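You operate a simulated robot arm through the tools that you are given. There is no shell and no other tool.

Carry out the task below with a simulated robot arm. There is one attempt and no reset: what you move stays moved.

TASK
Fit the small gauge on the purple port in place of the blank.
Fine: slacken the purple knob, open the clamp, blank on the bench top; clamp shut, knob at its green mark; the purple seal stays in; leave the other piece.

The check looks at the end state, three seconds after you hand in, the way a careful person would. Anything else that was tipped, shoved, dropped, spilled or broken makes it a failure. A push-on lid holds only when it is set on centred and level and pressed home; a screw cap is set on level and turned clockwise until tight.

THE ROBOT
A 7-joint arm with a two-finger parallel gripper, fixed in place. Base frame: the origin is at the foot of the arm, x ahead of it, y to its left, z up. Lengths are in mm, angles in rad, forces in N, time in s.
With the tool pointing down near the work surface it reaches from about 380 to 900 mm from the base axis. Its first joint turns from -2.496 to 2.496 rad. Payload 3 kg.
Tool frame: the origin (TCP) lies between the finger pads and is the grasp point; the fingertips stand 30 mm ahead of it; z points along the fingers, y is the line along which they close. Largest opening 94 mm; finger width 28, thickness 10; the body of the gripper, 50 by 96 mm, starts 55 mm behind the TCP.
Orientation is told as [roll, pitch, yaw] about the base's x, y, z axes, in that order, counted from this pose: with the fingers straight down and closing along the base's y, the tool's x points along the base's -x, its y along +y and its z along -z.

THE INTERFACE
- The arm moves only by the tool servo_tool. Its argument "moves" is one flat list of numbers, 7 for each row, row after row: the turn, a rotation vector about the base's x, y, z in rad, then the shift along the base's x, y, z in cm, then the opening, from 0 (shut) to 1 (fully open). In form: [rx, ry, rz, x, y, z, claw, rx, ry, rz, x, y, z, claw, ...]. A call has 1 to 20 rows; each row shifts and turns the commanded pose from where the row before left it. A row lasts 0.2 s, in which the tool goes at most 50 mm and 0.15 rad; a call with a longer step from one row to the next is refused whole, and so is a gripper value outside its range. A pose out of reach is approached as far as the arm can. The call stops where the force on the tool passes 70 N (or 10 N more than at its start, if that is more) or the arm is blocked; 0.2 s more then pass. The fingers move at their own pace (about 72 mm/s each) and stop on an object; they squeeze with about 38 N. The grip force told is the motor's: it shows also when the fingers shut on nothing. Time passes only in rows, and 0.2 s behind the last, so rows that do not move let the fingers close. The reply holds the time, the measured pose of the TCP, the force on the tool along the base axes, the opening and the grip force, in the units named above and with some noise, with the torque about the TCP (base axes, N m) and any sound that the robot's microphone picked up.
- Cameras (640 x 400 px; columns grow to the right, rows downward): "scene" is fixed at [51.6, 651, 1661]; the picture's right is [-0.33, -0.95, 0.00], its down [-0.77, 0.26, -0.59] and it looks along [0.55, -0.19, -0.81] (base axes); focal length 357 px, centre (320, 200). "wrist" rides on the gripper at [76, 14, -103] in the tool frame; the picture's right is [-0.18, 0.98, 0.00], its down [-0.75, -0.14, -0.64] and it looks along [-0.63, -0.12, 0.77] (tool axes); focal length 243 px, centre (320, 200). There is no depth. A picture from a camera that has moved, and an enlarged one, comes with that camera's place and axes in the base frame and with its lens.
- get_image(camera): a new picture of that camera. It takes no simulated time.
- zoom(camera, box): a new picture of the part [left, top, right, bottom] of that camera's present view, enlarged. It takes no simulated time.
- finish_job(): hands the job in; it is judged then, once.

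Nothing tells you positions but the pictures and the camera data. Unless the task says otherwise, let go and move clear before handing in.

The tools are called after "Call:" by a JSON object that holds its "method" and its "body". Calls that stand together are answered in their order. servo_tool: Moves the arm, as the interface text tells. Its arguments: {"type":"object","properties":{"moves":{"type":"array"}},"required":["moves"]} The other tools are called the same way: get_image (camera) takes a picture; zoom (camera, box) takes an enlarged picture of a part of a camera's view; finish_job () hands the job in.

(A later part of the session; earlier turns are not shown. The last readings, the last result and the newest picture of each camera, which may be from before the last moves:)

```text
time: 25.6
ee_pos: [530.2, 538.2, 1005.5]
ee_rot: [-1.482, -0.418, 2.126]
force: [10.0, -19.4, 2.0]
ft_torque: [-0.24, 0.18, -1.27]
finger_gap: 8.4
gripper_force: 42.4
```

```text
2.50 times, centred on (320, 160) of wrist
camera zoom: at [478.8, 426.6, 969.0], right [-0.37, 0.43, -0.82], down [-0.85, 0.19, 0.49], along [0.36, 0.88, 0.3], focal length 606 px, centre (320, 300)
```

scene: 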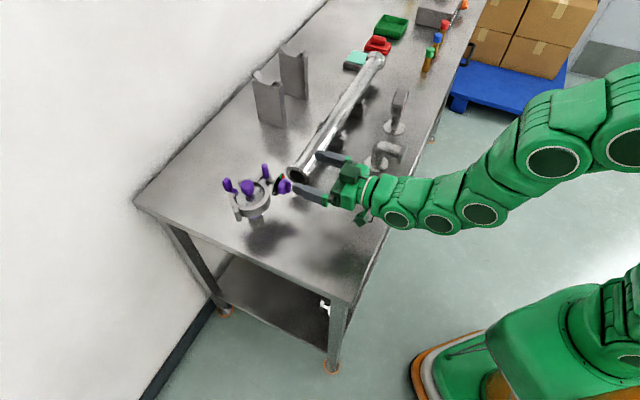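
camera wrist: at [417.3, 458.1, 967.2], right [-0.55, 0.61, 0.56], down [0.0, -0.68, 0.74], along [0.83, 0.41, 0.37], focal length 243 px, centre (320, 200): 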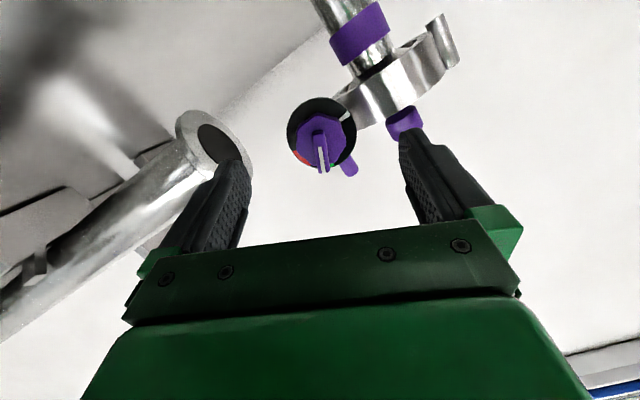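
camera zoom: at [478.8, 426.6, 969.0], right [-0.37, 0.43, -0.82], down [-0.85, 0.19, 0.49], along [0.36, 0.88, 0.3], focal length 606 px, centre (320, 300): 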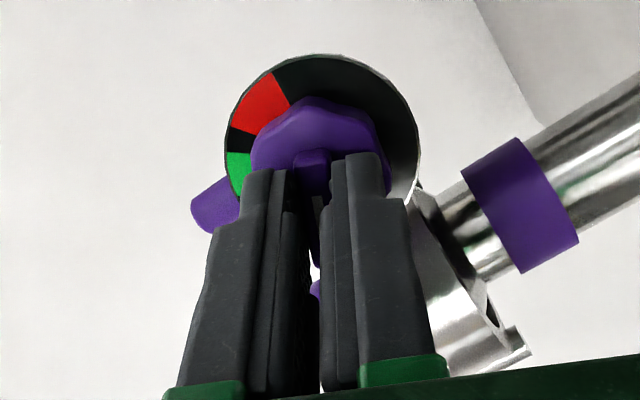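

Call:
{"method": "servo_tool", "body": {"moves": [-0.0933, -0.0933, 0, -0.017, 0.017, -0.127, 0, -0.0933, -0.0933, 0, -0.004, 0.004, -0.135, 0, -0.0933, -0.0933, 0, 0.004, -0.004, -0.138, 0, -0.0933, -0.0933, 0, -0.004, 0.004, -0.141, 0]}}

Call:
{"method": "zoom", "body": {"camera": "wrist", "box": [220, 80, 420, 240]}}

Call:
{"method": "zoom", "body": {"camera": "scene", "box": [210, 140, 370, 240]}}

```text
time: 26.6
ee_pos: [529.2, 538.6, 1001.3]
ee_rot: [-1.596, 0.099, 2.147]
force: [10.4, -22.4, 17.7]
ft_torque: [0.37, -0.35, -1.42]
finger_gap: 8.7
gripper_force: 42.3
```

```text
2.50 times, centred on (320, 160) of wrist
camera zoom: at [486.7, 418.6, 990.4], right [-0.03, 0.09, -1.0], down [-0.96, 0.29, 0.05], along [0.29, 0.95, 0.08], focal length 606 px, centre (320, 300)
```

zoom: 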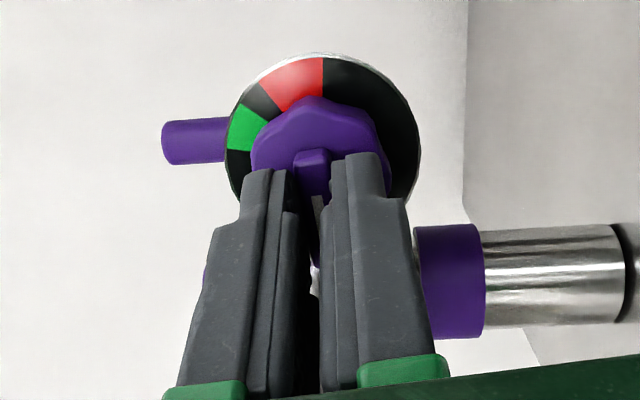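

```text
4.00 times, centred on (290, 190) of scene
camera zoom: at [51.6, 651.0, 1661.0], right [-0.33, -0.95, 0.0], down [-0.77, 0.26, -0.59], along [0.55, -0.19, -0.81], focal length 1429 px, centre (440, 240)
```

zoom: 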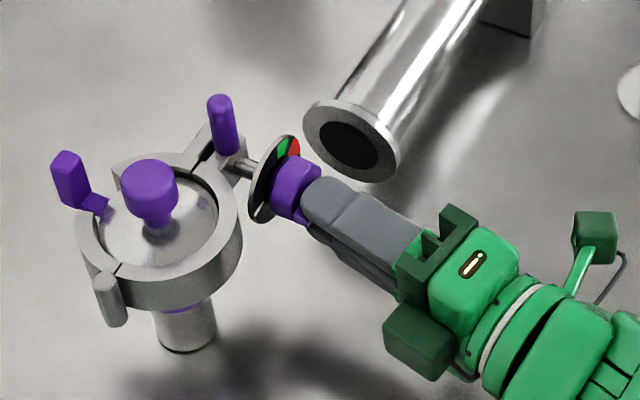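

The knob has turned to about −96°, which is the white slack mark. I'll release, back straight out and check the dial.

Call:
{"method": "servo_tool", "body": {"moves": [0, 0, 0, 0, 0, 0, 0.35, 0, 0, 0, 0, 0, 0, 0.35, 0, 0, 0, -1.5, -1.5, 0, 0.35, 0, 0, 0, -2.0, -2.0, 0.3, 0.35, 0.0933, 0.0933, 0, -0.5, -0.5, 0.5, 0.6, 0.0933, 0.0933, 0, 0, 0, 0.5, 1, 0.0933, 0.0933, 0, 0, 0, 0.5, 1, 0.0933, 0.0933, 0, 0, 0, 0.5, 1, 0.0933, 0.0933, 0, 0, 0, 0.5, 1, 0.0933, 0.0933, 0, 0, 0, 0.5, 1, 0.0933, 0.0933, 0, 0, 0, 0.5, 1]}}

Call:
{"method": "get_image", "body": {"camera": "wrist"}}

Call:
{"method": "zoom", "body": {"camera": "scene", "box": [210, 140, 370, 240]}}

```text
time: 29.0
ee_pos: [489.2, 501.9, 1038.4]
ee_rot: [-1.357, -0.806, 2.057]
force: [0.4, 0.2, 0.5]
ft_torque: [0.0, 0.01, 0.02]
finger_gap: 93.7
gripper_force: 0.1
```

```text
taken
camera wrist: at [426.4, 401.0, 989.5], right [-0.57, 0.63, -0.53], down [-0.68, 0.01, 0.73], along [0.46, 0.78, 0.42], focal length 243 px, centre (320, 200)
```

wrist: 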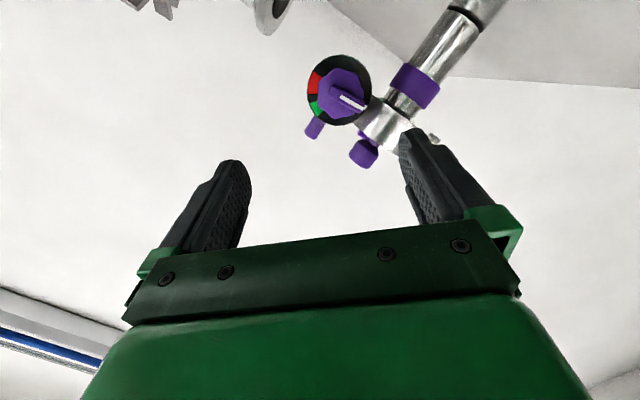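

```text
4.00 times, centred on (290, 190) of scene
camera zoom: at [51.6, 651.0, 1661.0], right [-0.33, -0.95, 0.0], down [-0.77, 0.26, -0.59], along [0.55, -0.19, -0.81], focal length 1429 px, centre (440, 240)
```

zoom: 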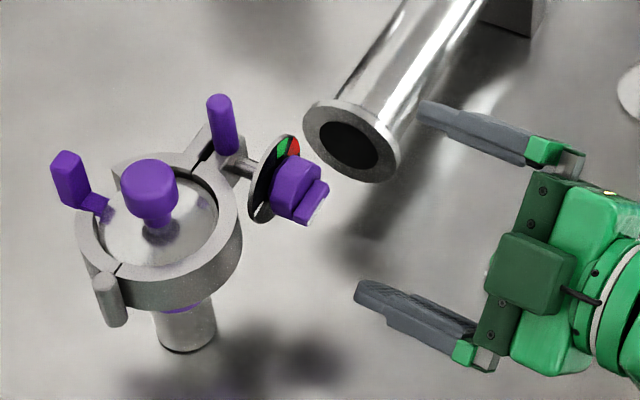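

Call:
{"method": "zoom", "body": {"camera": "wrist", "box": [290, 40, 400, 140]}}

```text
4.00 times, centred on (345, 90) of wrist
camera zoom: at [426.4, 401.0, 989.5], right [-0.57, 0.63, -0.53], down [-0.68, 0.01, 0.73], along [0.46, 0.78, 0.42], focal length 970 px, centre (220, 640)
```

zoom: 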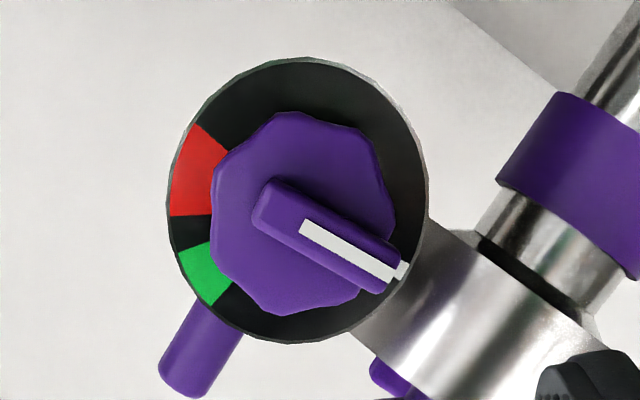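

The pointer sits exactly on the white mark, so the knob is slack. Next I'll re-orient the tool to point about 60° down and approach the purple post (near (596, 594), z 1001–1052) with a limited opening so I don't touch the blank's ball.

Call:
{"method": "servo_tool", "body": {"moves": [0.0884, 0.0884, 0, 0, 0, 1.2, 0.6, 0.0884, 0.0884, 0, 0, 0, 1.2, 0.42, 0.0884, 0.0884, 0, 0, 0, 1.2, 0.42, 0.0884, 0.0884, 0, 0, 0, 1.2, 0.42, 0.0884, 0.0884, 0, 0, 0, 1.2, 0.42, 0.0884, 0.0884, 0, 0, 0, 1.2, 0.42, -0.0849, 0.0849, 0, 1.19, 0.99, -0.19, 0.42, -0.0849, 0.0849, 0, 1.19, 0.99, -0.19, 0.42, -0.0849, 0.0849, 0, 1.19, 0.99, -0.19, 0.42, -0.0849, 0.0849, 0, 1.19, 0.99, -0.19, 0.42, -0.0849, 0.0849, 0, 1.19, 0.99, -0.19, 0.42, -0.0849, 0.0849, 0, 1.19, 0.99, -0.19, 0.42, -0.0849, 0.0849, 0, 1.19, 0.99, -0.19, 0.42]}}

Call:
{"method": "get_image", "body": {"camera": "wrist"}}

Call:
{"method": "zoom", "body": {"camera": "scene", "box": [210, 120, 370, 220]}}

```text
time: 31.8
ee_pos: [573.1, 570.4, 1095.4]
ee_rot: [-0.001, -0.521, 0.778]
force: [0.5, -0.1, 0.4]
ft_torque: [-0.01, 0.01, 0.0]
finger_gap: 39.6
gripper_force: 0.0
```

```text
taken
camera wrist: at [480.0, 497.9, 1145.8], right [-0.58, 0.81, 0.09], down [0.34, 0.13, 0.93], along [0.74, 0.57, -0.35], focal length 243 px, centre (320, 200)
```

wrist: 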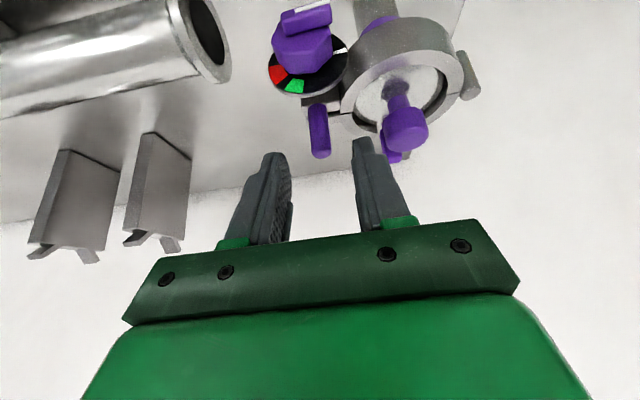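

```text
4.00 times, centred on (290, 170) of scene
camera zoom: at [51.6, 651.0, 1661.0], right [-0.33, -0.95, 0.0], down [-0.77, 0.26, -0.59], along [0.55, -0.19, -0.81], focal length 1429 px, centre (440, 320)
```

zoom: 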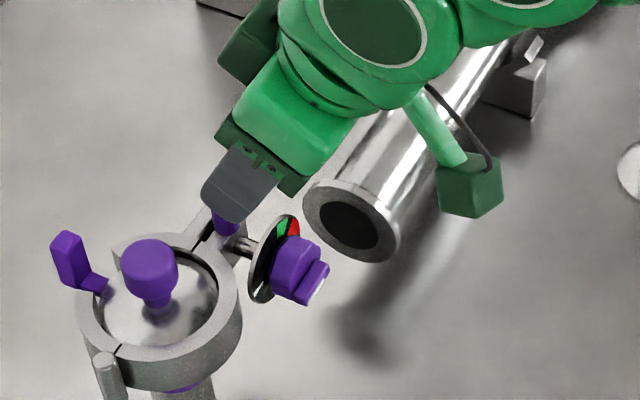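

The post is lined up between the fingers. I'll slide down along the tool axis onto it.

Call:
{"method": "servo_tool", "body": {"moves": [0, 0, 0, 0.54, 0.5, -1.25, 0.42, 0, 0, 0, 0.54, 0.5, -1.25, 0.42, 0, 0, 0, 0.54, 0.5, -1.25, 0.42, 0, 0, 0, 0.54, 0.5, -1.25, 0.42]}}

Call:
{"method": "get_image", "body": {"camera": "wrist"}}

Call:
{"method": "zoom", "body": {"camera": "scene", "box": [210, 120, 370, 220]}}

```text
time: 32.8
ee_pos: [594.3, 589.5, 1051.2]
ee_rot: [-0.002, -0.53, 0.778]
force: [-9.8, -10.9, 38.3]
ft_torque: [0.31, 0.81, 0.35]
finger_gap: 39.2
gripper_force: 0.0
```

```text
taken
camera wrist: at [502.5, 517.3, 1099.8], right [-0.58, 0.81, 0.09], down [0.33, 0.13, 0.94], along [0.75, 0.57, -0.34], focal length 243 px, centre (320, 200)
```

wrist: 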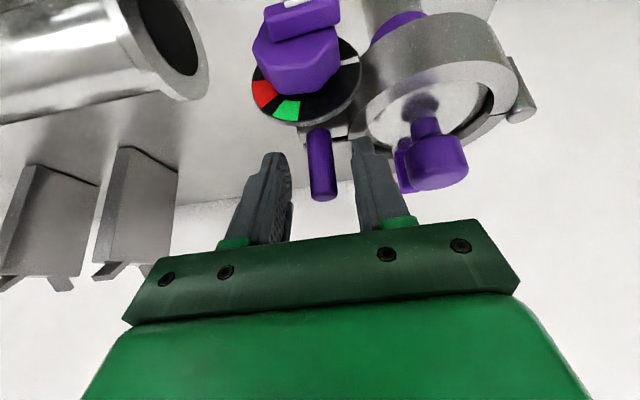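

```text
4.00 times, centred on (290, 170) of scene
camera zoom: at [51.6, 651.0, 1661.0], right [-0.33, -0.95, 0.0], down [-0.77, 0.26, -0.59], along [0.55, -0.19, -0.81], focal length 1429 px, centre (440, 320)
```

zoom: 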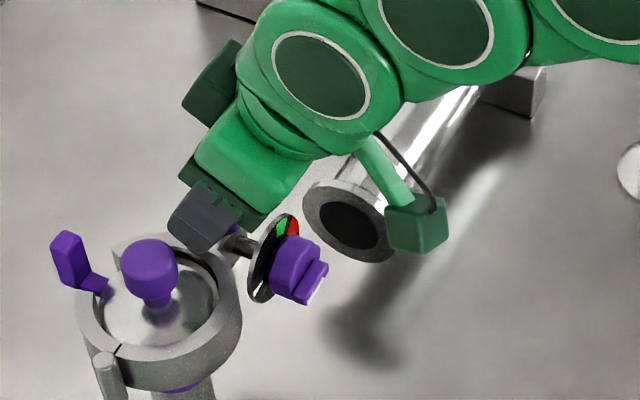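

The fingertip is resting on the ring lug, so the lug top must be near z≈1018. I'll lift a few millimetres and then close on the post.

Call:
{"method": "servo_tool", "body": {"moves": [0, 0, 0, 0, 0, 0.7, 0.42, 0, 0, 0, 0, 0, 0, 0.3, 0, 0, 0, 0, 0, 0, 0.1, 0, 0, 0, 0, 0, 0, 0, 0, 0, 0, 0, 0, 0, 0]}}

Call:
{"method": "zoom", "body": {"camera": "wrist", "box": [220, 80, 420, 240]}}

```text
time: 34.0
ee_pos: [593.1, 590.7, 1053.1]
ee_rot: [-0.001, -0.521, 0.781]
force: [-13.9, 17.2, -16.0]
ft_torque: [0.38, 0.48, 0.12]
finger_gap: 14.6
gripper_force: 45.0
```

```text
2.50 times, centred on (320, 160) of wrist
camera zoom: at [501.3, 518.2, 1102.7], right [-0.58, 0.81, 0.09], down [0.34, 0.14, 0.93], along [0.74, 0.57, -0.35], focal length 606 px, centre (320, 300)
```

zoom: 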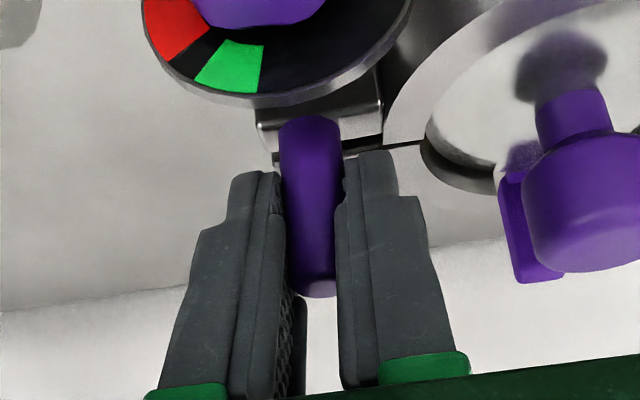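

The post is gripped (15 mm gap). Now I'll try pulling the front half open toward the robot about the hinge pin, about 10° to start.

Call:
{"method": "servo_tool", "body": {"moves": [0, 0, 0, -0.544, -0.445, 0, 0, 0, 0, 0, -0.566, -0.41, 0, 0, 0, 0, 0, -0.594, -0.368, 0, 0]}}

Call:
{"method": "get_image", "body": {"camera": "wrist"}}

Call:
{"method": "zoom", "body": {"camera": "scene", "box": [210, 120, 370, 220]}}

```text
time: 34.8
ee_pos: [577.4, 578.7, 1054.6]
ee_rot: [0.0, -0.524, 0.78]
force: [-14.6, 29.6, -26.5]
ft_torque: [0.32, 1.17, -0.05]
finger_gap: 14.6
gripper_force: 45.1
```

```text
taken
camera wrist: at [484.2, 506.3, 1103.6], right [-0.58, 0.81, 0.09], down [0.33, 0.13, 0.93], along [0.74, 0.57, -0.35], focal length 243 px, centre (320, 200)
```

wrist: 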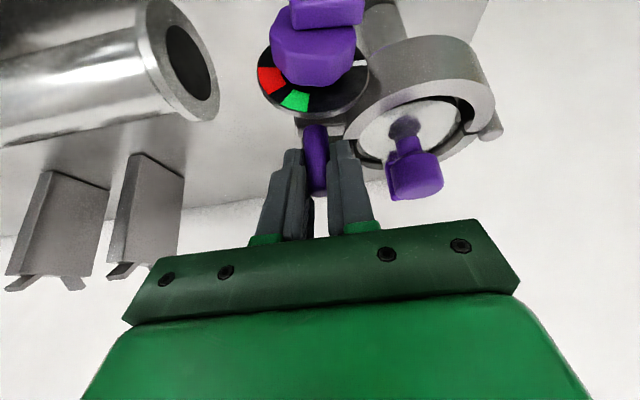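

```text
4.00 times, centred on (290, 170) of scene
camera zoom: at [51.6, 651.0, 1661.0], right [-0.33, -0.95, 0.0], down [-0.77, 0.26, -0.59], along [0.55, -0.19, -0.81], focal length 1429 px, centre (440, 320)
```

zoom: 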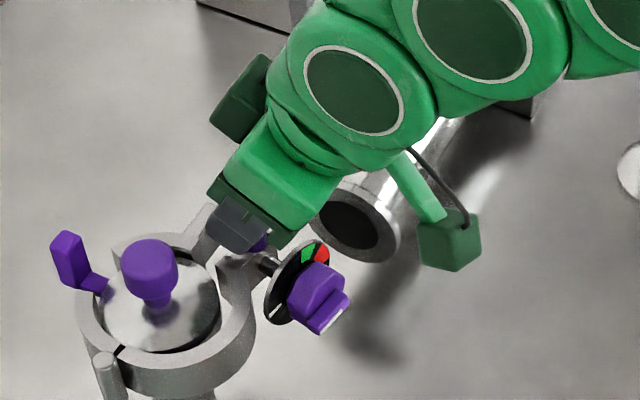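

The clamp half is swinging open. There's a steady sideways load, so I'll trim the arc slightly and carry on opening.

Call:
{"method": "servo_tool", "body": {"moves": [0, 0, -0.03, -0.774, -0.311, -0.08, 0, 0, 0, -0.03, -0.8, -0.261, -0.08, 0, 0, 0, -0.03, -0.75, -0.279, 0, 0, 0, 0, -0.03, -0.767, -0.227, 0, 0, 0, 0, -0.03, -0.781, -0.172, 0, 0, 0, 0, -0.03, -0.791, -0.118, 0, 0]}}

Call:
{"method": "zoom", "body": {"camera": "scene", "box": [210, 120, 370, 220]}}

Call:
{"method": "get_image", "body": {"camera": "wrist"}}

```text
time: 36.2
ee_pos: [530.7, 563.5, 1053.1]
ee_rot: [-0.001, -0.525, 0.599]
force: [1.3, 6.5, 14.7]
ft_torque: [0.22, 0.04, -0.06]
finger_gap: 14.5
gripper_force: 44.9
```

```text
4.00 times, centred on (290, 170) of scene
camera zoom: at [51.6, 651.0, 1661.0], right [-0.33, -0.95, 0.0], down [-0.77, 0.26, -0.59], along [0.55, -0.19, -0.81], focal length 1429 px, centre (440, 320)
```

zoom: 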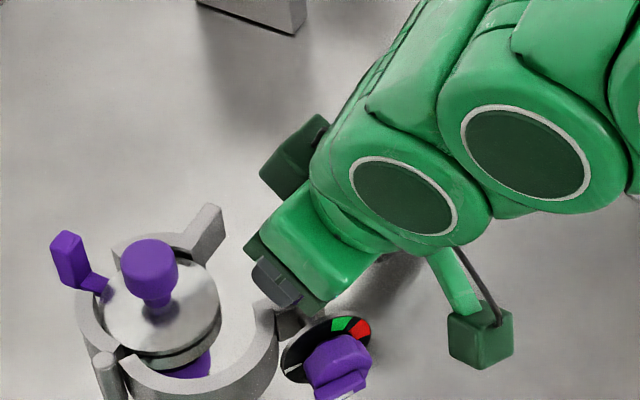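

```text
taken
camera wrist: at [426.1, 509.4, 1103.3], right [-0.42, 0.9, 0.09], down [0.35, 0.07, 0.93], along [0.84, 0.43, -0.35], focal length 243 px, centre (320, 200)
```

wrist: 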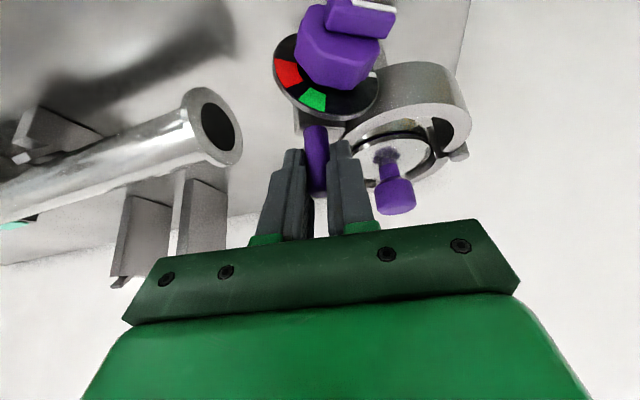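

Call:
{"method": "servo_tool", "body": {"moves": [0, 0, -0.03, -0.897, -0.066, 0, 0, 0, 0, -0.03, -0.902, 0.005, 0, 0, 0, 0, -0.03, -0.896, 0.076, 0, 0, 0, 0, -0.03, -0.89, 0.146, 0, 0, 0, 0, -0.03, -0.874, 0.215, 0, 0, 0, 0, -0.03, -0.857, 0.283, 0, 0]}}

Call:
{"method": "zoom", "body": {"camera": "scene", "box": [190, 130, 350, 230]}}

```text
time: 37.6
ee_pos: [476.8, 570.4, 1053.3]
ee_rot: [-0.004, -0.523, 0.42]
force: [7.7, 16.4, 9.7]
ft_torque: [0.89, -0.83, -0.05]
finger_gap: 14.6
gripper_force: 45.3
```

```text
4.00 times, centred on (270, 180) of scene
camera zoom: at [51.6, 651.0, 1661.0], right [-0.33, -0.95, 0.0], down [-0.77, 0.26, -0.59], along [0.55, -0.19, -0.81], focal length 1429 px, centre (520, 280)
```

zoom: 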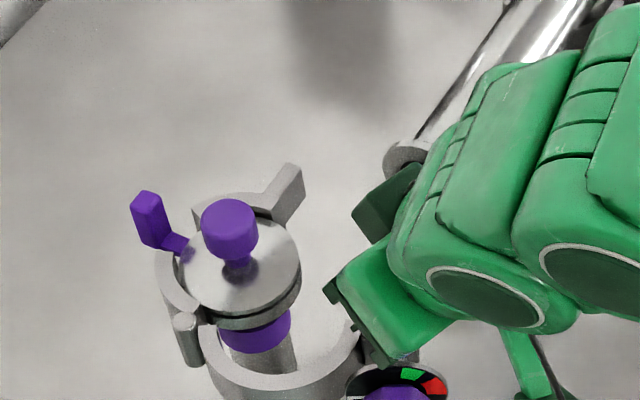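

Call:
{"method": "servo_tool", "body": {"moves": [0, 0, -0.03, -0.829, 0.349, 0, 0, 0, 0, -0.03, -0.8, 0.413, 0, 0, 0, 0, -0.03, -0.764, 0.474, 0, 0, 0, 0, -0.03, -0.726, 0.534, 0, 0, 0, 0, -0.03, -0.681, 0.589, 0, 0]}}

Call:
{"method": "zoom", "body": {"camera": "scene", "box": [190, 130, 350, 230]}}

Call:
{"method": "get_image", "body": {"camera": "wrist"}}

```text
time: 38.8
ee_pos: [442.6, 589.1, 1052.5]
ee_rot: [-0.007, -0.525, 0.266]
force: [49.7, -32.7, 9.7]
ft_torque: [0.72, -0.58, -0.28]
finger_gap: 14.6
gripper_force: 44.8
```

```text
4.00 times, centred on (270, 180) of scene
camera zoom: at [51.6, 651.0, 1661.0], right [-0.33, -0.95, 0.0], down [-0.77, 0.26, -0.59], along [0.55, -0.19, -0.81], focal length 1429 px, centre (520, 280)
```

zoom: 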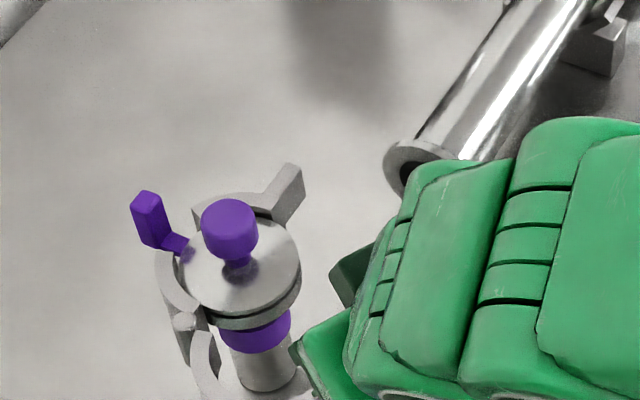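

```text
taken
camera wrist: at [327.3, 573.4, 1101.9], right [-0.1, 0.99, 0.09], down [0.35, -0.04, 0.93], along [0.93, 0.13, -0.35], focal length 243 px, centre (320, 200)
```

wrist: 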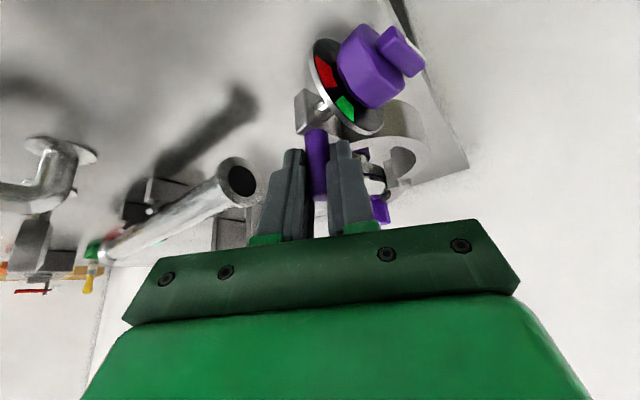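

The clamp has reached its open stop at about 80°. I'll relax the push, release the post, and back away along the tool axis.

Call:
{"method": "servo_tool", "body": {"moves": [0, 0, 0, 0.25, -0.2, 0, 0, 0, 0, 0, 0, 0, 0, 0.42, 0, 0, 0, 0, 0, 0, 0.42, 0, 0, 0, -0.5, -0.15, 1.0, 0.42, 0, 0, 0, -1.2, -0.33, 2.1, 0.42, 0, 0, 0, -1.2, -0.33, 2.1, 0.42, 0, 0, 0, -1.2, -0.33, 2.1, 0.42]}}

Call:
{"method": "get_image", "body": {"camera": "wrist"}}

Call:
{"method": "zoom", "body": {"camera": "scene", "box": [190, 130, 350, 230]}}

```text
time: 40.4
ee_pos: [400.6, 580.5, 1125.6]
ee_rot: [-0.003, -0.522, 0.27]
force: [0.5, 0.7, -0.1]
ft_torque: [0.03, 0.0, -0.01]
finger_gap: 39.3
gripper_force: 0.0
```

```text
taken
camera wrist: at [283.9, 562.4, 1174.9], right [-0.11, 0.99, 0.09], down [0.36, -0.05, 0.93], along [0.93, 0.13, -0.35], focal length 243 px, centre (320, 200)
```

wrist: 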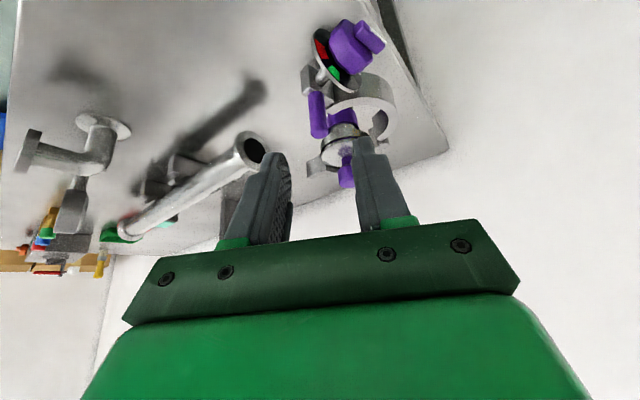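

```text
4.00 times, centred on (270, 180) of scene
camera zoom: at [51.6, 651.0, 1661.0], right [-0.33, -0.95, 0.0], down [-0.77, 0.26, -0.59], along [0.55, -0.19, -0.81], focal length 1429 px, centre (520, 280)
```

zoom: 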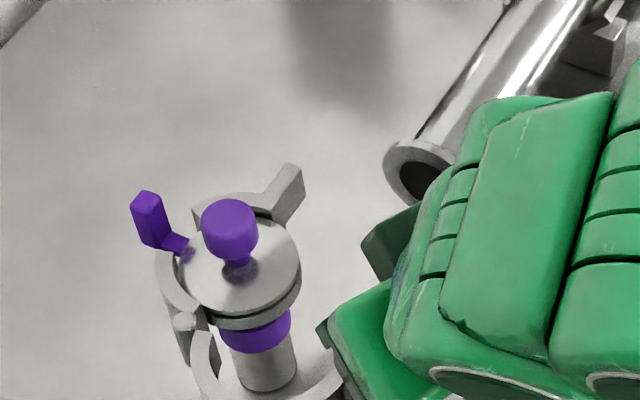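

The clamp is open and stays open. Next I'll line up over the blank's purple ball (near (560, 644, 1038)), keeping the same tilt with a slight yaw so the camera housing clears the opened post.

Call:
{"method": "servo_tool", "body": {"moves": [0, 0, 0.1133, 2.32, 0.59, -0.38, 0.55, 0, 0, 0.1133, 2.32, 0.59, -0.38, 0.55, 0, 0, 0.1133, 2.32, 0.59, -0.38, 0.55, 0, 0, 0.1133, 2.32, 0.59, -0.38, 0.55, 0, 0, 0.1133, 2.32, 0.59, -0.38, 0.55, 0, 0, 0.1133, 2.32, 0.59, -0.38, 0.55]}}

Call:
{"method": "get_image", "body": {"camera": "wrist"}}

Call:
{"method": "zoom", "body": {"camera": "wrist", "box": [240, 40, 400, 200]}}

Call:
{"method": "zoom", "body": {"camera": "scene", "box": [190, 130, 350, 230]}}

```text
time: 41.8
ee_pos: [540.7, 617.3, 1104.3]
ee_rot: [-0.003, -0.526, 0.951]
force: [-0.2, -0.1, 0.6]
ft_torque: [0.02, 0.0, 0.01]
finger_gap: 51.6
gripper_force: 0.1
```

```text
taken
camera wrist: at [460.9, 529.2, 1153.7], right [-0.71, 0.7, 0.09], down [0.3, 0.19, 0.93], along [0.64, 0.69, -0.35], focal length 243 px, centre (320, 200)
```

wrist: 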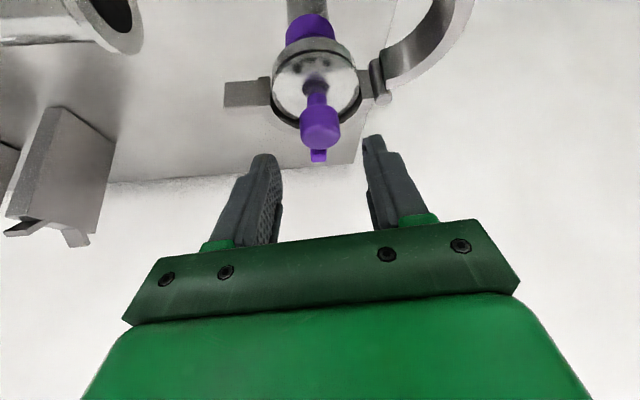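

```text
2.50 times, centred on (320, 120) of wrist
camera zoom: at [460.9, 529.2, 1153.7], right [-0.71, 0.7, 0.09], down [0.3, 0.19, 0.93], along [0.64, 0.69, -0.35], focal length 606 px, centre (320, 400)
```

zoom: 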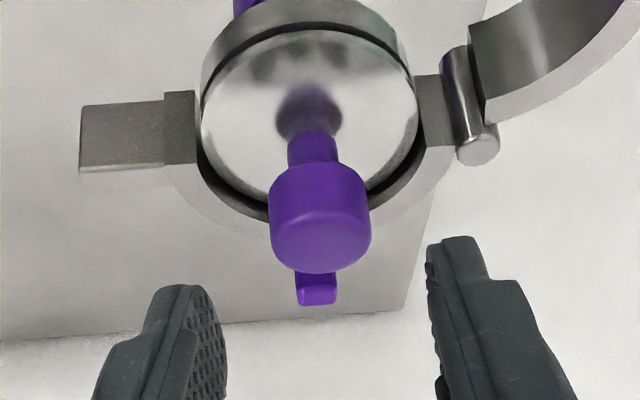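

```text
4.00 times, centred on (270, 180) of scene
camera zoom: at [51.6, 651.0, 1661.0], right [-0.33, -0.95, 0.0], down [-0.77, 0.26, -0.59], along [0.55, -0.19, -0.81], focal length 1429 px, centre (520, 280)
```

zoom: 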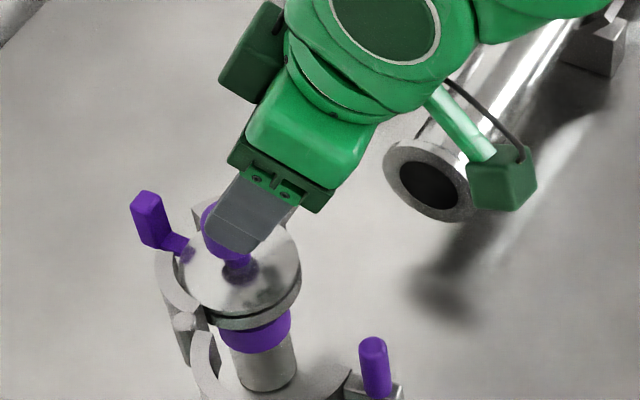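

Call:
{"method": "servo_tool", "body": {"moves": [0, 0, 0, 0.49, 0.675, -1.56, 0.55, 0, 0, 0, 0.49, 0.675, -1.56, 0.55, 0, 0, 0, 0.49, 0.675, -1.56, 0.55, 0, 0, 0, 0.49, 0.675, -1.56, 0.55]}}

Call:
{"method": "zoom", "body": {"camera": "wrist", "box": [240, 60, 400, 220]}}

Call:
{"method": "zoom", "body": {"camera": "scene", "box": [190, 130, 350, 230]}}

```text
time: 42.8
ee_pos: [558.2, 642.3, 1046.3]
ee_rot: [-0.004, -0.528, 0.95]
force: [-35.6, -36.2, 50.7]
ft_torque: [-1.46, -0.21, -1.47]
finger_gap: 48.8
gripper_force: 0.0
```

```text
2.50 times, centred on (320, 140) of wrist
camera zoom: at [479.9, 555.5, 1095.5], right [-0.71, 0.7, 0.09], down [0.3, 0.18, 0.93], along [0.64, 0.69, -0.34], focal length 606 px, centre (320, 350)
```

zoom: 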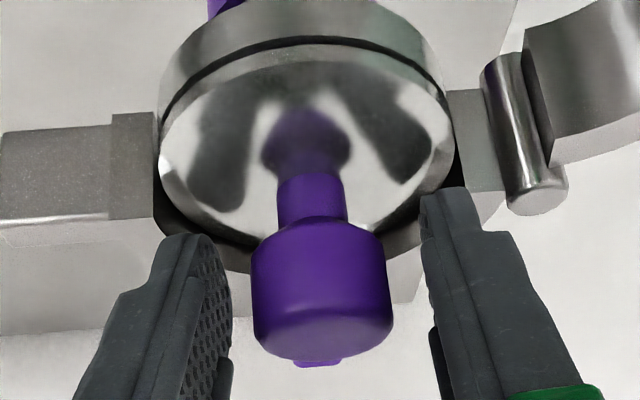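

```text
4.00 times, centred on (270, 180) of scene
camera zoom: at [51.6, 651.0, 1661.0], right [-0.33, -0.95, 0.0], down [-0.77, 0.26, -0.59], along [0.55, -0.19, -0.81], focal length 1429 px, centre (520, 280)
```

zoom: 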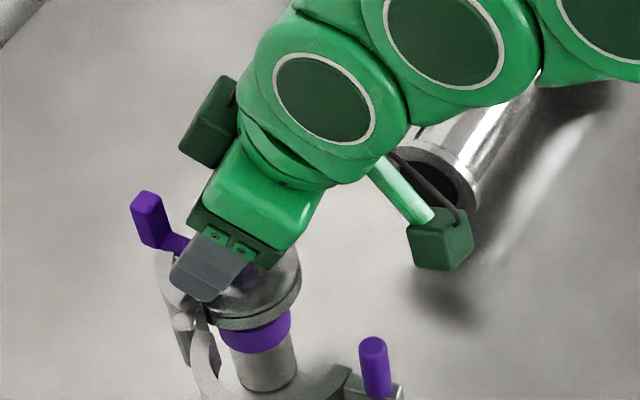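

The fingertip landed on the rear ring half because the opening was too wide for the tilt. I'll lift off, narrow the opening and grip the ball a little higher.

Call:
{"method": "servo_tool", "body": {"moves": [0, 0, 0, -0.3, -0.4, 1.0, 0.55, 0, 0, 0, 0, 0, 0.3, 0.42, 0, 0, 0, 0, 0, 0, 0.42]}}

Call:
{"method": "zoom", "body": {"camera": "wrist", "box": [240, 60, 400, 220]}}

```text
time: 43.6
ee_pos: [556.8, 640.2, 1054.1]
ee_rot: [0.0, -0.524, 0.95]
force: [-0.5, -0.7, -0.1]
ft_torque: [-0.03, 0.0, 0.02]
finger_gap: 39.8
gripper_force: 0.0
```

```text
2.50 times, centred on (320, 140) of wrist
camera zoom: at [477.6, 552.2, 1103.4], right [-0.71, 0.7, 0.09], down [0.31, 0.19, 0.93], along [0.64, 0.69, -0.35], focal length 606 px, centre (320, 350)
```

zoom: 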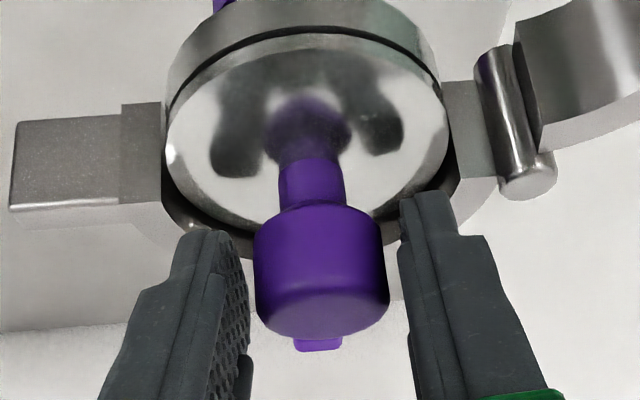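

Call:
{"method": "servo_tool", "body": {"moves": [0, 0, 0, 0, 0, -0.35, 0.42, 0, 0, 0, 0, 0, 0, 0.3, 0, 0, 0, 0, 0, 0, 0.1, 0, 0, 0, 0, 0, 0, 0, 0, 0, 0, 0, 0, 0, 0]}}

Call:
{"method": "zoom", "body": {"camera": "wrist", "box": [240, 60, 400, 220]}}

```text
time: 44.8
ee_pos: [556.3, 639.8, 1049.8]
ee_rot: [-0.002, -0.524, 0.949]
force: [-0.6, 1.7, 1.0]
ft_torque: [0.01, 0.02, 0.04]
finger_gap: 28.7
gripper_force: 38.4
```

```text
2.50 times, centred on (320, 140) of wrist
camera zoom: at [477.9, 552.2, 1100.1], right [-0.71, 0.7, 0.09], down [0.31, 0.19, 0.93], along [0.64, 0.69, -0.35], focal length 606 px, centre (320, 350)
```

zoom: 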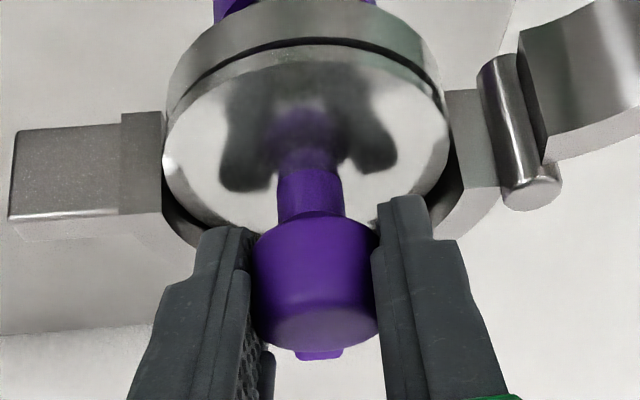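

The ball is gripped (28.7 mm). I'll lift gently straight up and watch the force, in case the rear half or the seal catches.

Call:
{"method": "servo_tool", "body": {"moves": [0, 0, 0, 0, 0, 0.3, 0, 0, 0, 0, 0, 0, 0.3, 0, 0, 0, 0, 0, 0, 0.4, 0]}}

Call:
{"method": "zoom", "body": {"camera": "wrist", "box": [240, 60, 400, 220]}}

Call:
{"method": "zoom", "body": {"camera": "scene", "box": [190, 140, 350, 240]}}

```text
time: 45.6
ee_pos: [557.6, 638.3, 1059.5]
ee_rot: [-0.002, -0.522, 0.95]
force: [-0.4, -0.6, -1.6]
ft_torque: [0.02, 0.0, 0.0]
finger_gap: 28.9
gripper_force: 38.1
```

```text
2.50 times, centred on (320, 140) of wrist
camera zoom: at [477.8, 551.4, 1109.2], right [-0.71, 0.7, 0.09], down [0.31, 0.19, 0.93], along [0.64, 0.69, -0.35], focal length 606 px, centre (320, 350)
```

zoom: 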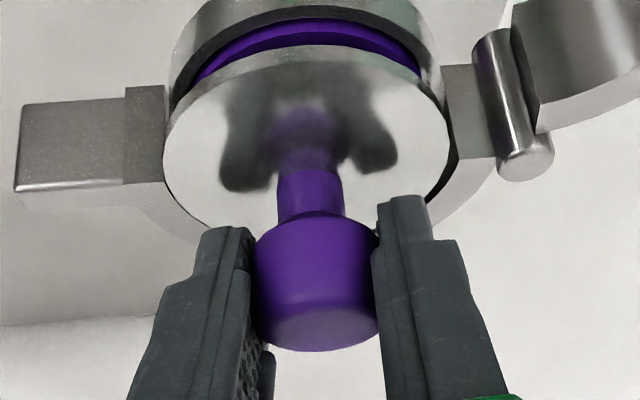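

```text
4.00 times, centred on (270, 190) of scene
camera zoom: at [51.6, 651.0, 1661.0], right [-0.33, -0.95, 0.0], down [-0.77, 0.26, -0.59], along [0.55, -0.19, -0.81], focal length 1429 px, centre (520, 240)
```

zoom: 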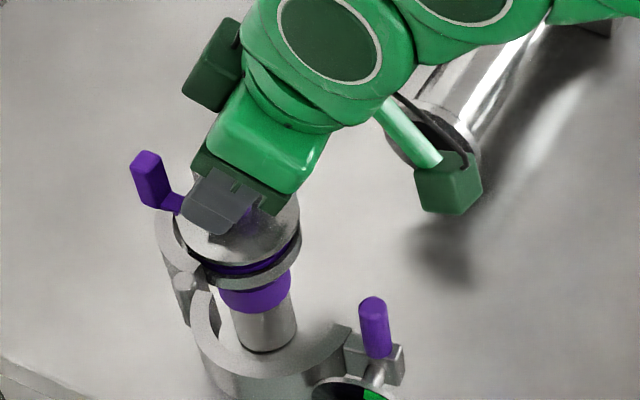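

The blank lifts freely and the purple seal is showing beneath it. I'll raise it further and check that the seal stayed on the port.

Call:
{"method": "servo_tool", "body": {"moves": [0, 0, 0, 0, 0, 1.0, 0, 0, 0, 0, 0, 0, 1.5, 0]}}

Call:
{"method": "zoom", "body": {"camera": "wrist", "box": [240, 40, 400, 200]}}

Call:
{"method": "zoom", "body": {"camera": "scene", "box": [210, 160, 310, 240]}}

```text
time: 46.2
ee_pos: [556.4, 639.9, 1084.5]
ee_rot: [-0.001, -0.524, 0.95]
force: [0.3, -0.1, -2.5]
ft_torque: [-0.02, 0.06, -0.01]
finger_gap: 29.0
gripper_force: 38.1
```

```text
2.50 times, centred on (320, 120) of wrist
camera zoom: at [477.9, 551.7, 1134.2], right [-0.71, 0.7, 0.09], down [0.31, 0.19, 0.93], along [0.64, 0.69, -0.35], focal length 606 px, centre (320, 400)
```

zoom: 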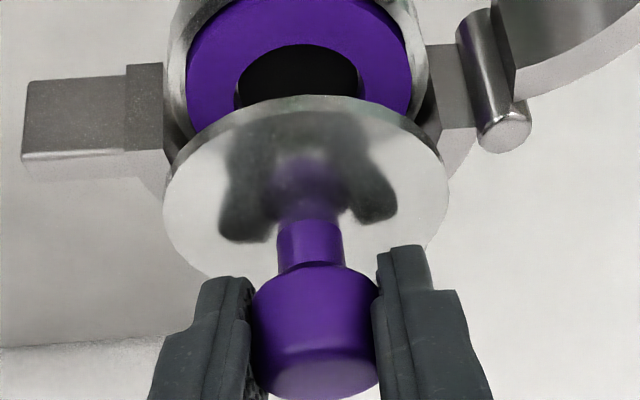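

```text
5.00 times, centred on (260, 200) of scene
camera zoom: at [51.6, 651.0, 1661.0], right [-0.33, -0.95, 0.0], down [-0.77, 0.26, -0.59], along [0.55, -0.19, -0.81], focal length 1787 px, centre (620, 200)
```

zoom: 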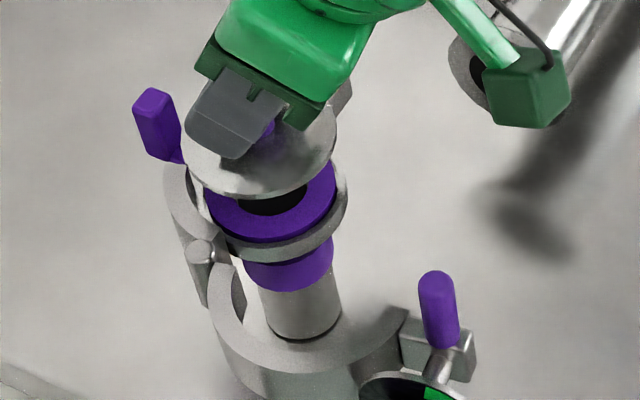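

The seal stayed on the port, sitting flat. I'll carry the blank to a clear spot on the bench, around forward 690 and lateral +140, well away from the elbow and the pipe.

Call:
{"method": "servo_tool", "body": {"moves": [0, 0, 0, 0, 0, 1.5, 0, 0, 0, 0, 0, -0.5, 1.5, 0, 0, 0, -0.0375, 0.34, -3.1, 0, 0, 0, 0, -0.0375, 0.34, -3.1, 0, 0, 0, 0, -0.0375, 0.34, -3.1, 0, 0, 0, 0, -0.0375, 0.34, -3.1, 0, 0, 0, 0, -0.0375, 0.34, -3.1, 0, 0, 0, 0, -0.0375, 0.34, -3.1, 0, 0, 0, 0, -0.0375, 0.34, -3.1, 0, 0, 0, 0, -0.0375, 0.34, -3.1, 0, 0, 0, 0, 0, 0, -3.0, 0, 0, 0, 0, 0, 0, -3.0, 0, 0, 0, 0, 0, 0, -3.0, 0]}}

Call:
{"method": "get_image", "body": {"camera": "wrist"}}

Call:
{"method": "get_image", "body": {"camera": "scene"}}

```text
refused: moves must hold 7 numbers for each row
```

```text
taken
camera wrist: at [477.9, 551.7, 1134.2], right [-0.71, 0.7, 0.09], down [0.31, 0.19, 0.93], along [0.64, 0.69, -0.35], focal length 243 px, centre (320, 200)
```

wrist: 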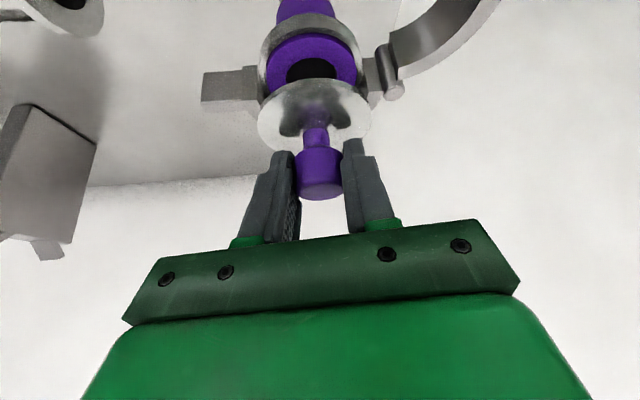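

```text
taken
```

scene: 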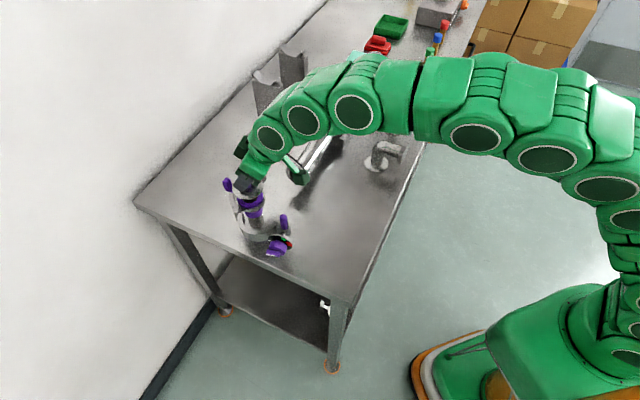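

The call was refused because one row had the wrong number count, so nothing moved. I'm resending it corrected.

Call:
{"method": "servo_tool", "body": {"moves": [0, 0, 0, 0, 0, 1.5, 0, 0, 0, 0, 0, 0, 1.5, 0, 0, 0, -0.0375, 0.34, -3.15, 0, 0, 0, 0, -0.0375, 0.34, -3.15, 0, 0, 0, 0, -0.0375, 0.34, -3.15, 0, 0, 0, 0, -0.0375, 0.34, -3.15, 0, 0, 0, 0, -0.0375, 0.34, -3.15, 0, 0, 0, 0, -0.0375, 0.34, -3.15, 0, 0, 0, 0, -0.0375, 0.34, -3.15, 0, 0, 0, 0, -0.0375, 0.34, -3.15, 0, 0]}}

Call:
{"method": "get_image", "body": {"camera": "wrist"}}

Call:
{"method": "get_image", "body": {"camera": "scene"}}

```text
time: 48.4
ee_pos: [583.0, 386.5, 1116.3]
ee_rot: [-0.001, -0.524, 0.647]
force: [-0.3, -0.1, -1.7]
ft_torque: [0.0, -0.01, -0.04]
finger_gap: 28.8
gripper_force: 38.6
```

```text
taken
camera wrist: at [482.0, 327.8, 1165.2], right [-0.47, 0.88, 0.09], down [0.35, 0.09, 0.93], along [0.81, 0.47, -0.35], focal length 243 px, centre (320, 200)
```

wrist: 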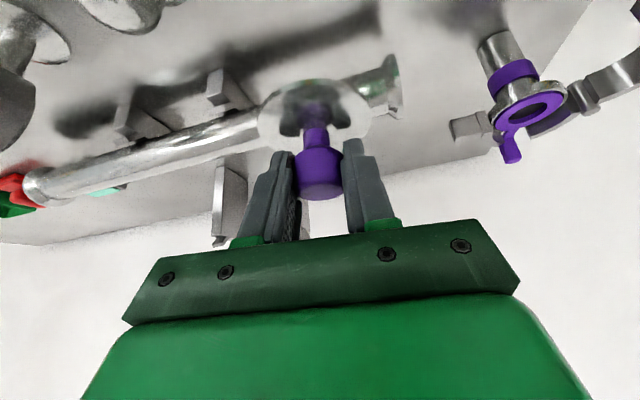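

```text
taken
```

scene: 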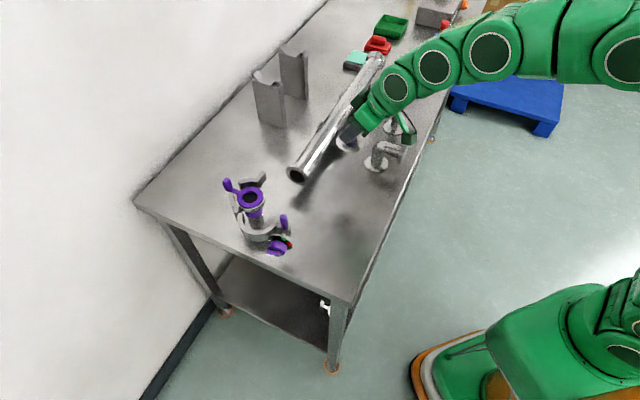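

I'm clear above the spot. Now I'll lower the blank toward the bench.

Call:
{"method": "servo_tool", "body": {"moves": [0, 0, 0, 0, 0, -3.5, 0, 0, 0, 0, 0, 0, -3.5, 0, 0, 0, 0, 0, 0, -3.5, 0, 0, 0, 0, 0, 0, -3.5, 0, 0, 0, 0, 0, 0, -1.5, 0, 0, 0, 0, 0, 0, -0.8, 0]}}

Call:
{"method": "get_image", "body": {"camera": "wrist"}}

Call:
{"method": "zoom", "body": {"camera": "scene", "box": [290, 90, 430, 190]}}

```text
time: 49.8
ee_pos: [585.5, 386.1, 951.1]
ee_rot: [-0.002, -0.524, 0.649]
force: [0.4, 1.2, -1.4]
ft_torque: [-0.03, 0.02, -0.02]
finger_gap: 28.7
gripper_force: 38.0
```

```text
taken
camera wrist: at [483.9, 326.9, 1000.5], right [-0.47, 0.88, 0.09], down [0.35, 0.09, 0.93], along [0.81, 0.47, -0.35], focal length 243 px, centre (320, 200)
```

wrist: 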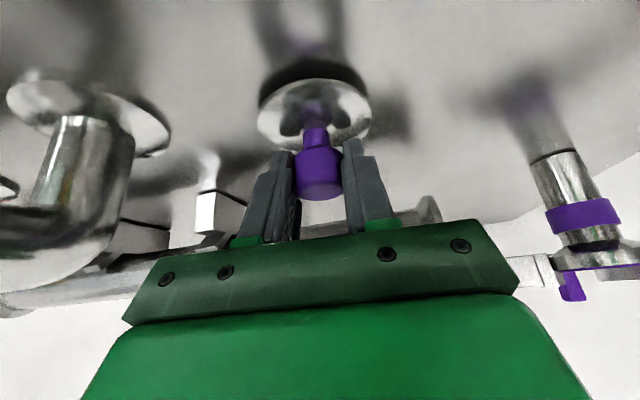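

```text
4.00 times, centred on (360, 140) of scene
camera zoom: at [51.6, 651.0, 1661.0], right [-0.33, -0.95, 0.0], down [-0.77, 0.26, -0.59], along [0.55, -0.19, -0.81], focal length 1429 px, centre (160, 440)
```

zoom: 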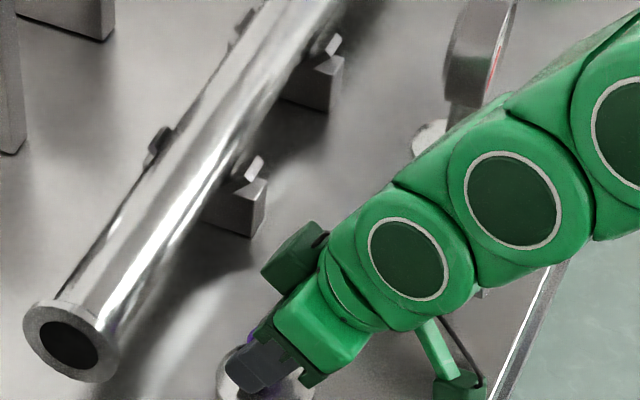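

Call:
{"method": "servo_tool", "body": {"moves": [0, 0, 0, 0, 0, -0.4, 0, 0, 0, 0, 0, 0, -0.4, 0]}}

Call:
{"method": "zoom", "body": {"camera": "wrist", "box": [240, 30, 400, 190]}}

```text
time: 50.4
ee_pos: [585.8, 387.1, 944.9]
ee_rot: [-0.004, -0.528, 0.65]
force: [-1.6, -3.9, 16.4]
ft_torque: [-0.61, 0.34, 0.06]
finger_gap: 28.7
gripper_force: 37.9
```

```text
2.50 times, centred on (320, 110) of wrist
camera zoom: at [483.7, 327.1, 993.9], right [-0.47, 0.88, 0.09], down [0.35, 0.09, 0.93], along [0.81, 0.47, -0.35], focal length 606 px, centre (320, 425)
```

zoom: 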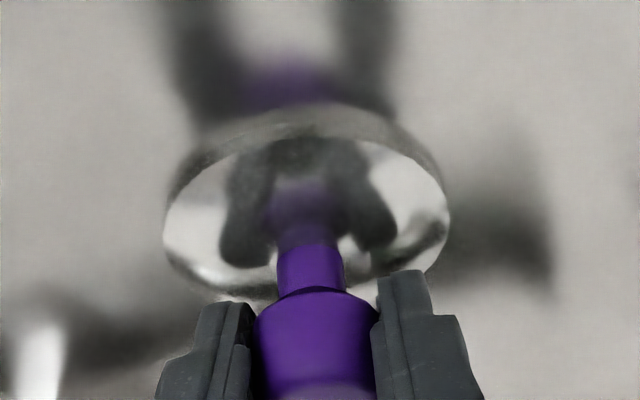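

The blank is resting on the bench (16 N contact). I'll release it and retreat along the tool axis.

Call:
{"method": "servo_tool", "body": {"moves": [0, 0, 0, 0, 0, 0.1, 0, 0, 0, 0, 0, 0, 0, 0.45, 0, 0, 0, 0, 0, 0, 0.45, 0, 0, 0, -0.6, -0.45, 1.3, 0.45, 0, 0, 0, -1.2, -0.9, 2.6, 0.45, 0, 0, 0, -1.2, -0.9, 2.6, 0.45, 0, 0, 0, -1.2, -0.9, 2.6, 0.6]}}

Call:
{"method": "get_image", "body": {"camera": "wrist"}}

Call:
{"method": "get_image", "body": {"camera": "scene"}}

```text
time: 52.0
ee_pos: [542.5, 355.8, 1036.6]
ee_rot: [-0.003, -0.522, 0.649]
force: [-0.5, 0.6, 0.3]
ft_torque: [-0.01, 0.03, 0.0]
finger_gap: 56.3
gripper_force: 0.2
```

```text
taken
camera wrist: at [441.1, 295.3, 1086.4], right [-0.47, 0.88, 0.09], down [0.35, 0.09, 0.93], along [0.81, 0.47, -0.35], focal length 243 px, centre (320, 200)
```

wrist: 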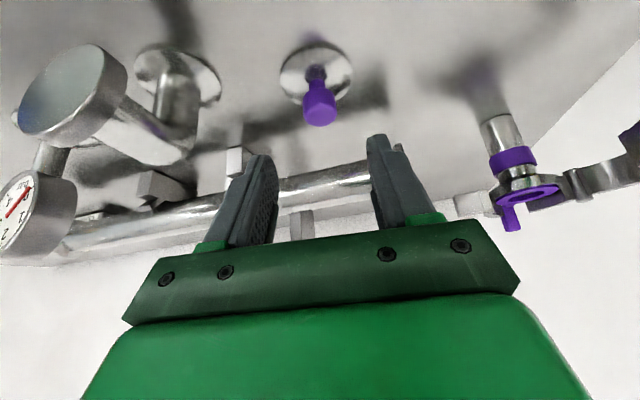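

```text
taken
```

scene: 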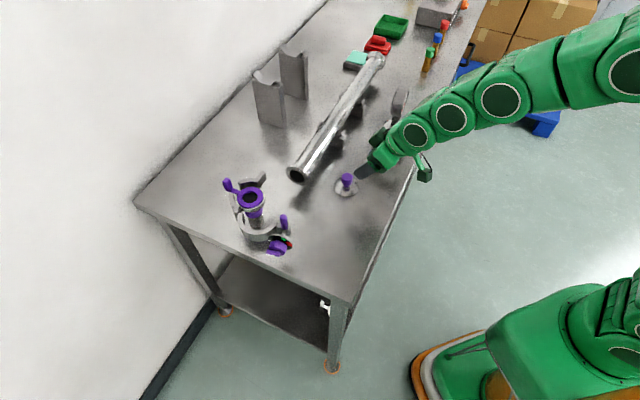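

The blank stands upright on the bench. Now I'll rise and move across, above the elbow, to look at the gauge near (765, 160).

Call:
{"method": "servo_tool", "body": {"moves": [0, 0, 0, 0, 0, 4.0, 0.6, 0, 0, 0, 0, 0, 4.0, 0.6, 0, 0, -0.075, 0.3, -3.8, 0.3, 0.6, 0, 0, -0.075, 0.3, -3.8, 0.3, 0.6, 0, 0, -0.075, 0.3, -3.8, 0, 0.6, 0, 0, -0.075, 0.3, -3.8, 0, 0.6, 0, 0, -0.075, 0.3, -3.8, 0, 0.6, 0, 0, -0.075, 0.3, -3.8, 0, 0.6]}}

Call:
{"method": "get_image", "body": {"camera": "wrist"}}

Call:
{"method": "zoom", "body": {"camera": "scene", "box": [320, 70, 440, 190]}}

```text
time: 53.8
ee_pos: [558.7, 128.0, 1122.3]
ee_rot: [-0.001, -0.524, 0.199]
force: [-0.8, 0.0, -0.4]
ft_torque: [0.0, 0.02, 0.02]
finger_gap: 56.2
gripper_force: 0.1
```

```text
taken
camera wrist: at [442.9, 118.8, 1172.5], right [-0.04, 1.0, 0.09], down [0.35, -0.07, 0.93], along [0.94, 0.07, -0.35], focal length 243 px, centre (320, 200)
```

wrist: 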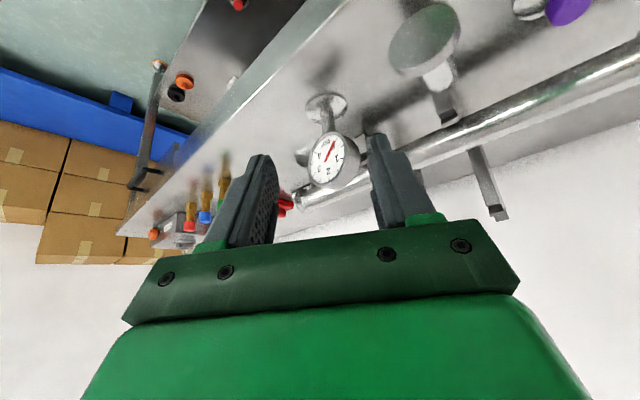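

```text
3.33 times, centred on (380, 130) of scene
camera zoom: at [51.6, 651.0, 1661.0], right [-0.33, -0.95, 0.0], down [-0.77, 0.26, -0.59], along [0.55, -0.19, -0.81], focal length 1191 px, centre (120, 433)
```

zoom: 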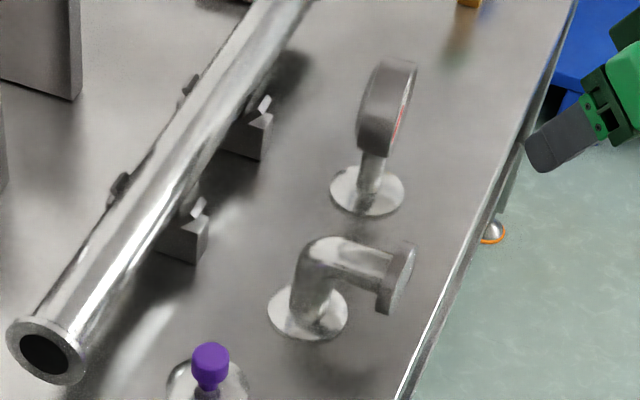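

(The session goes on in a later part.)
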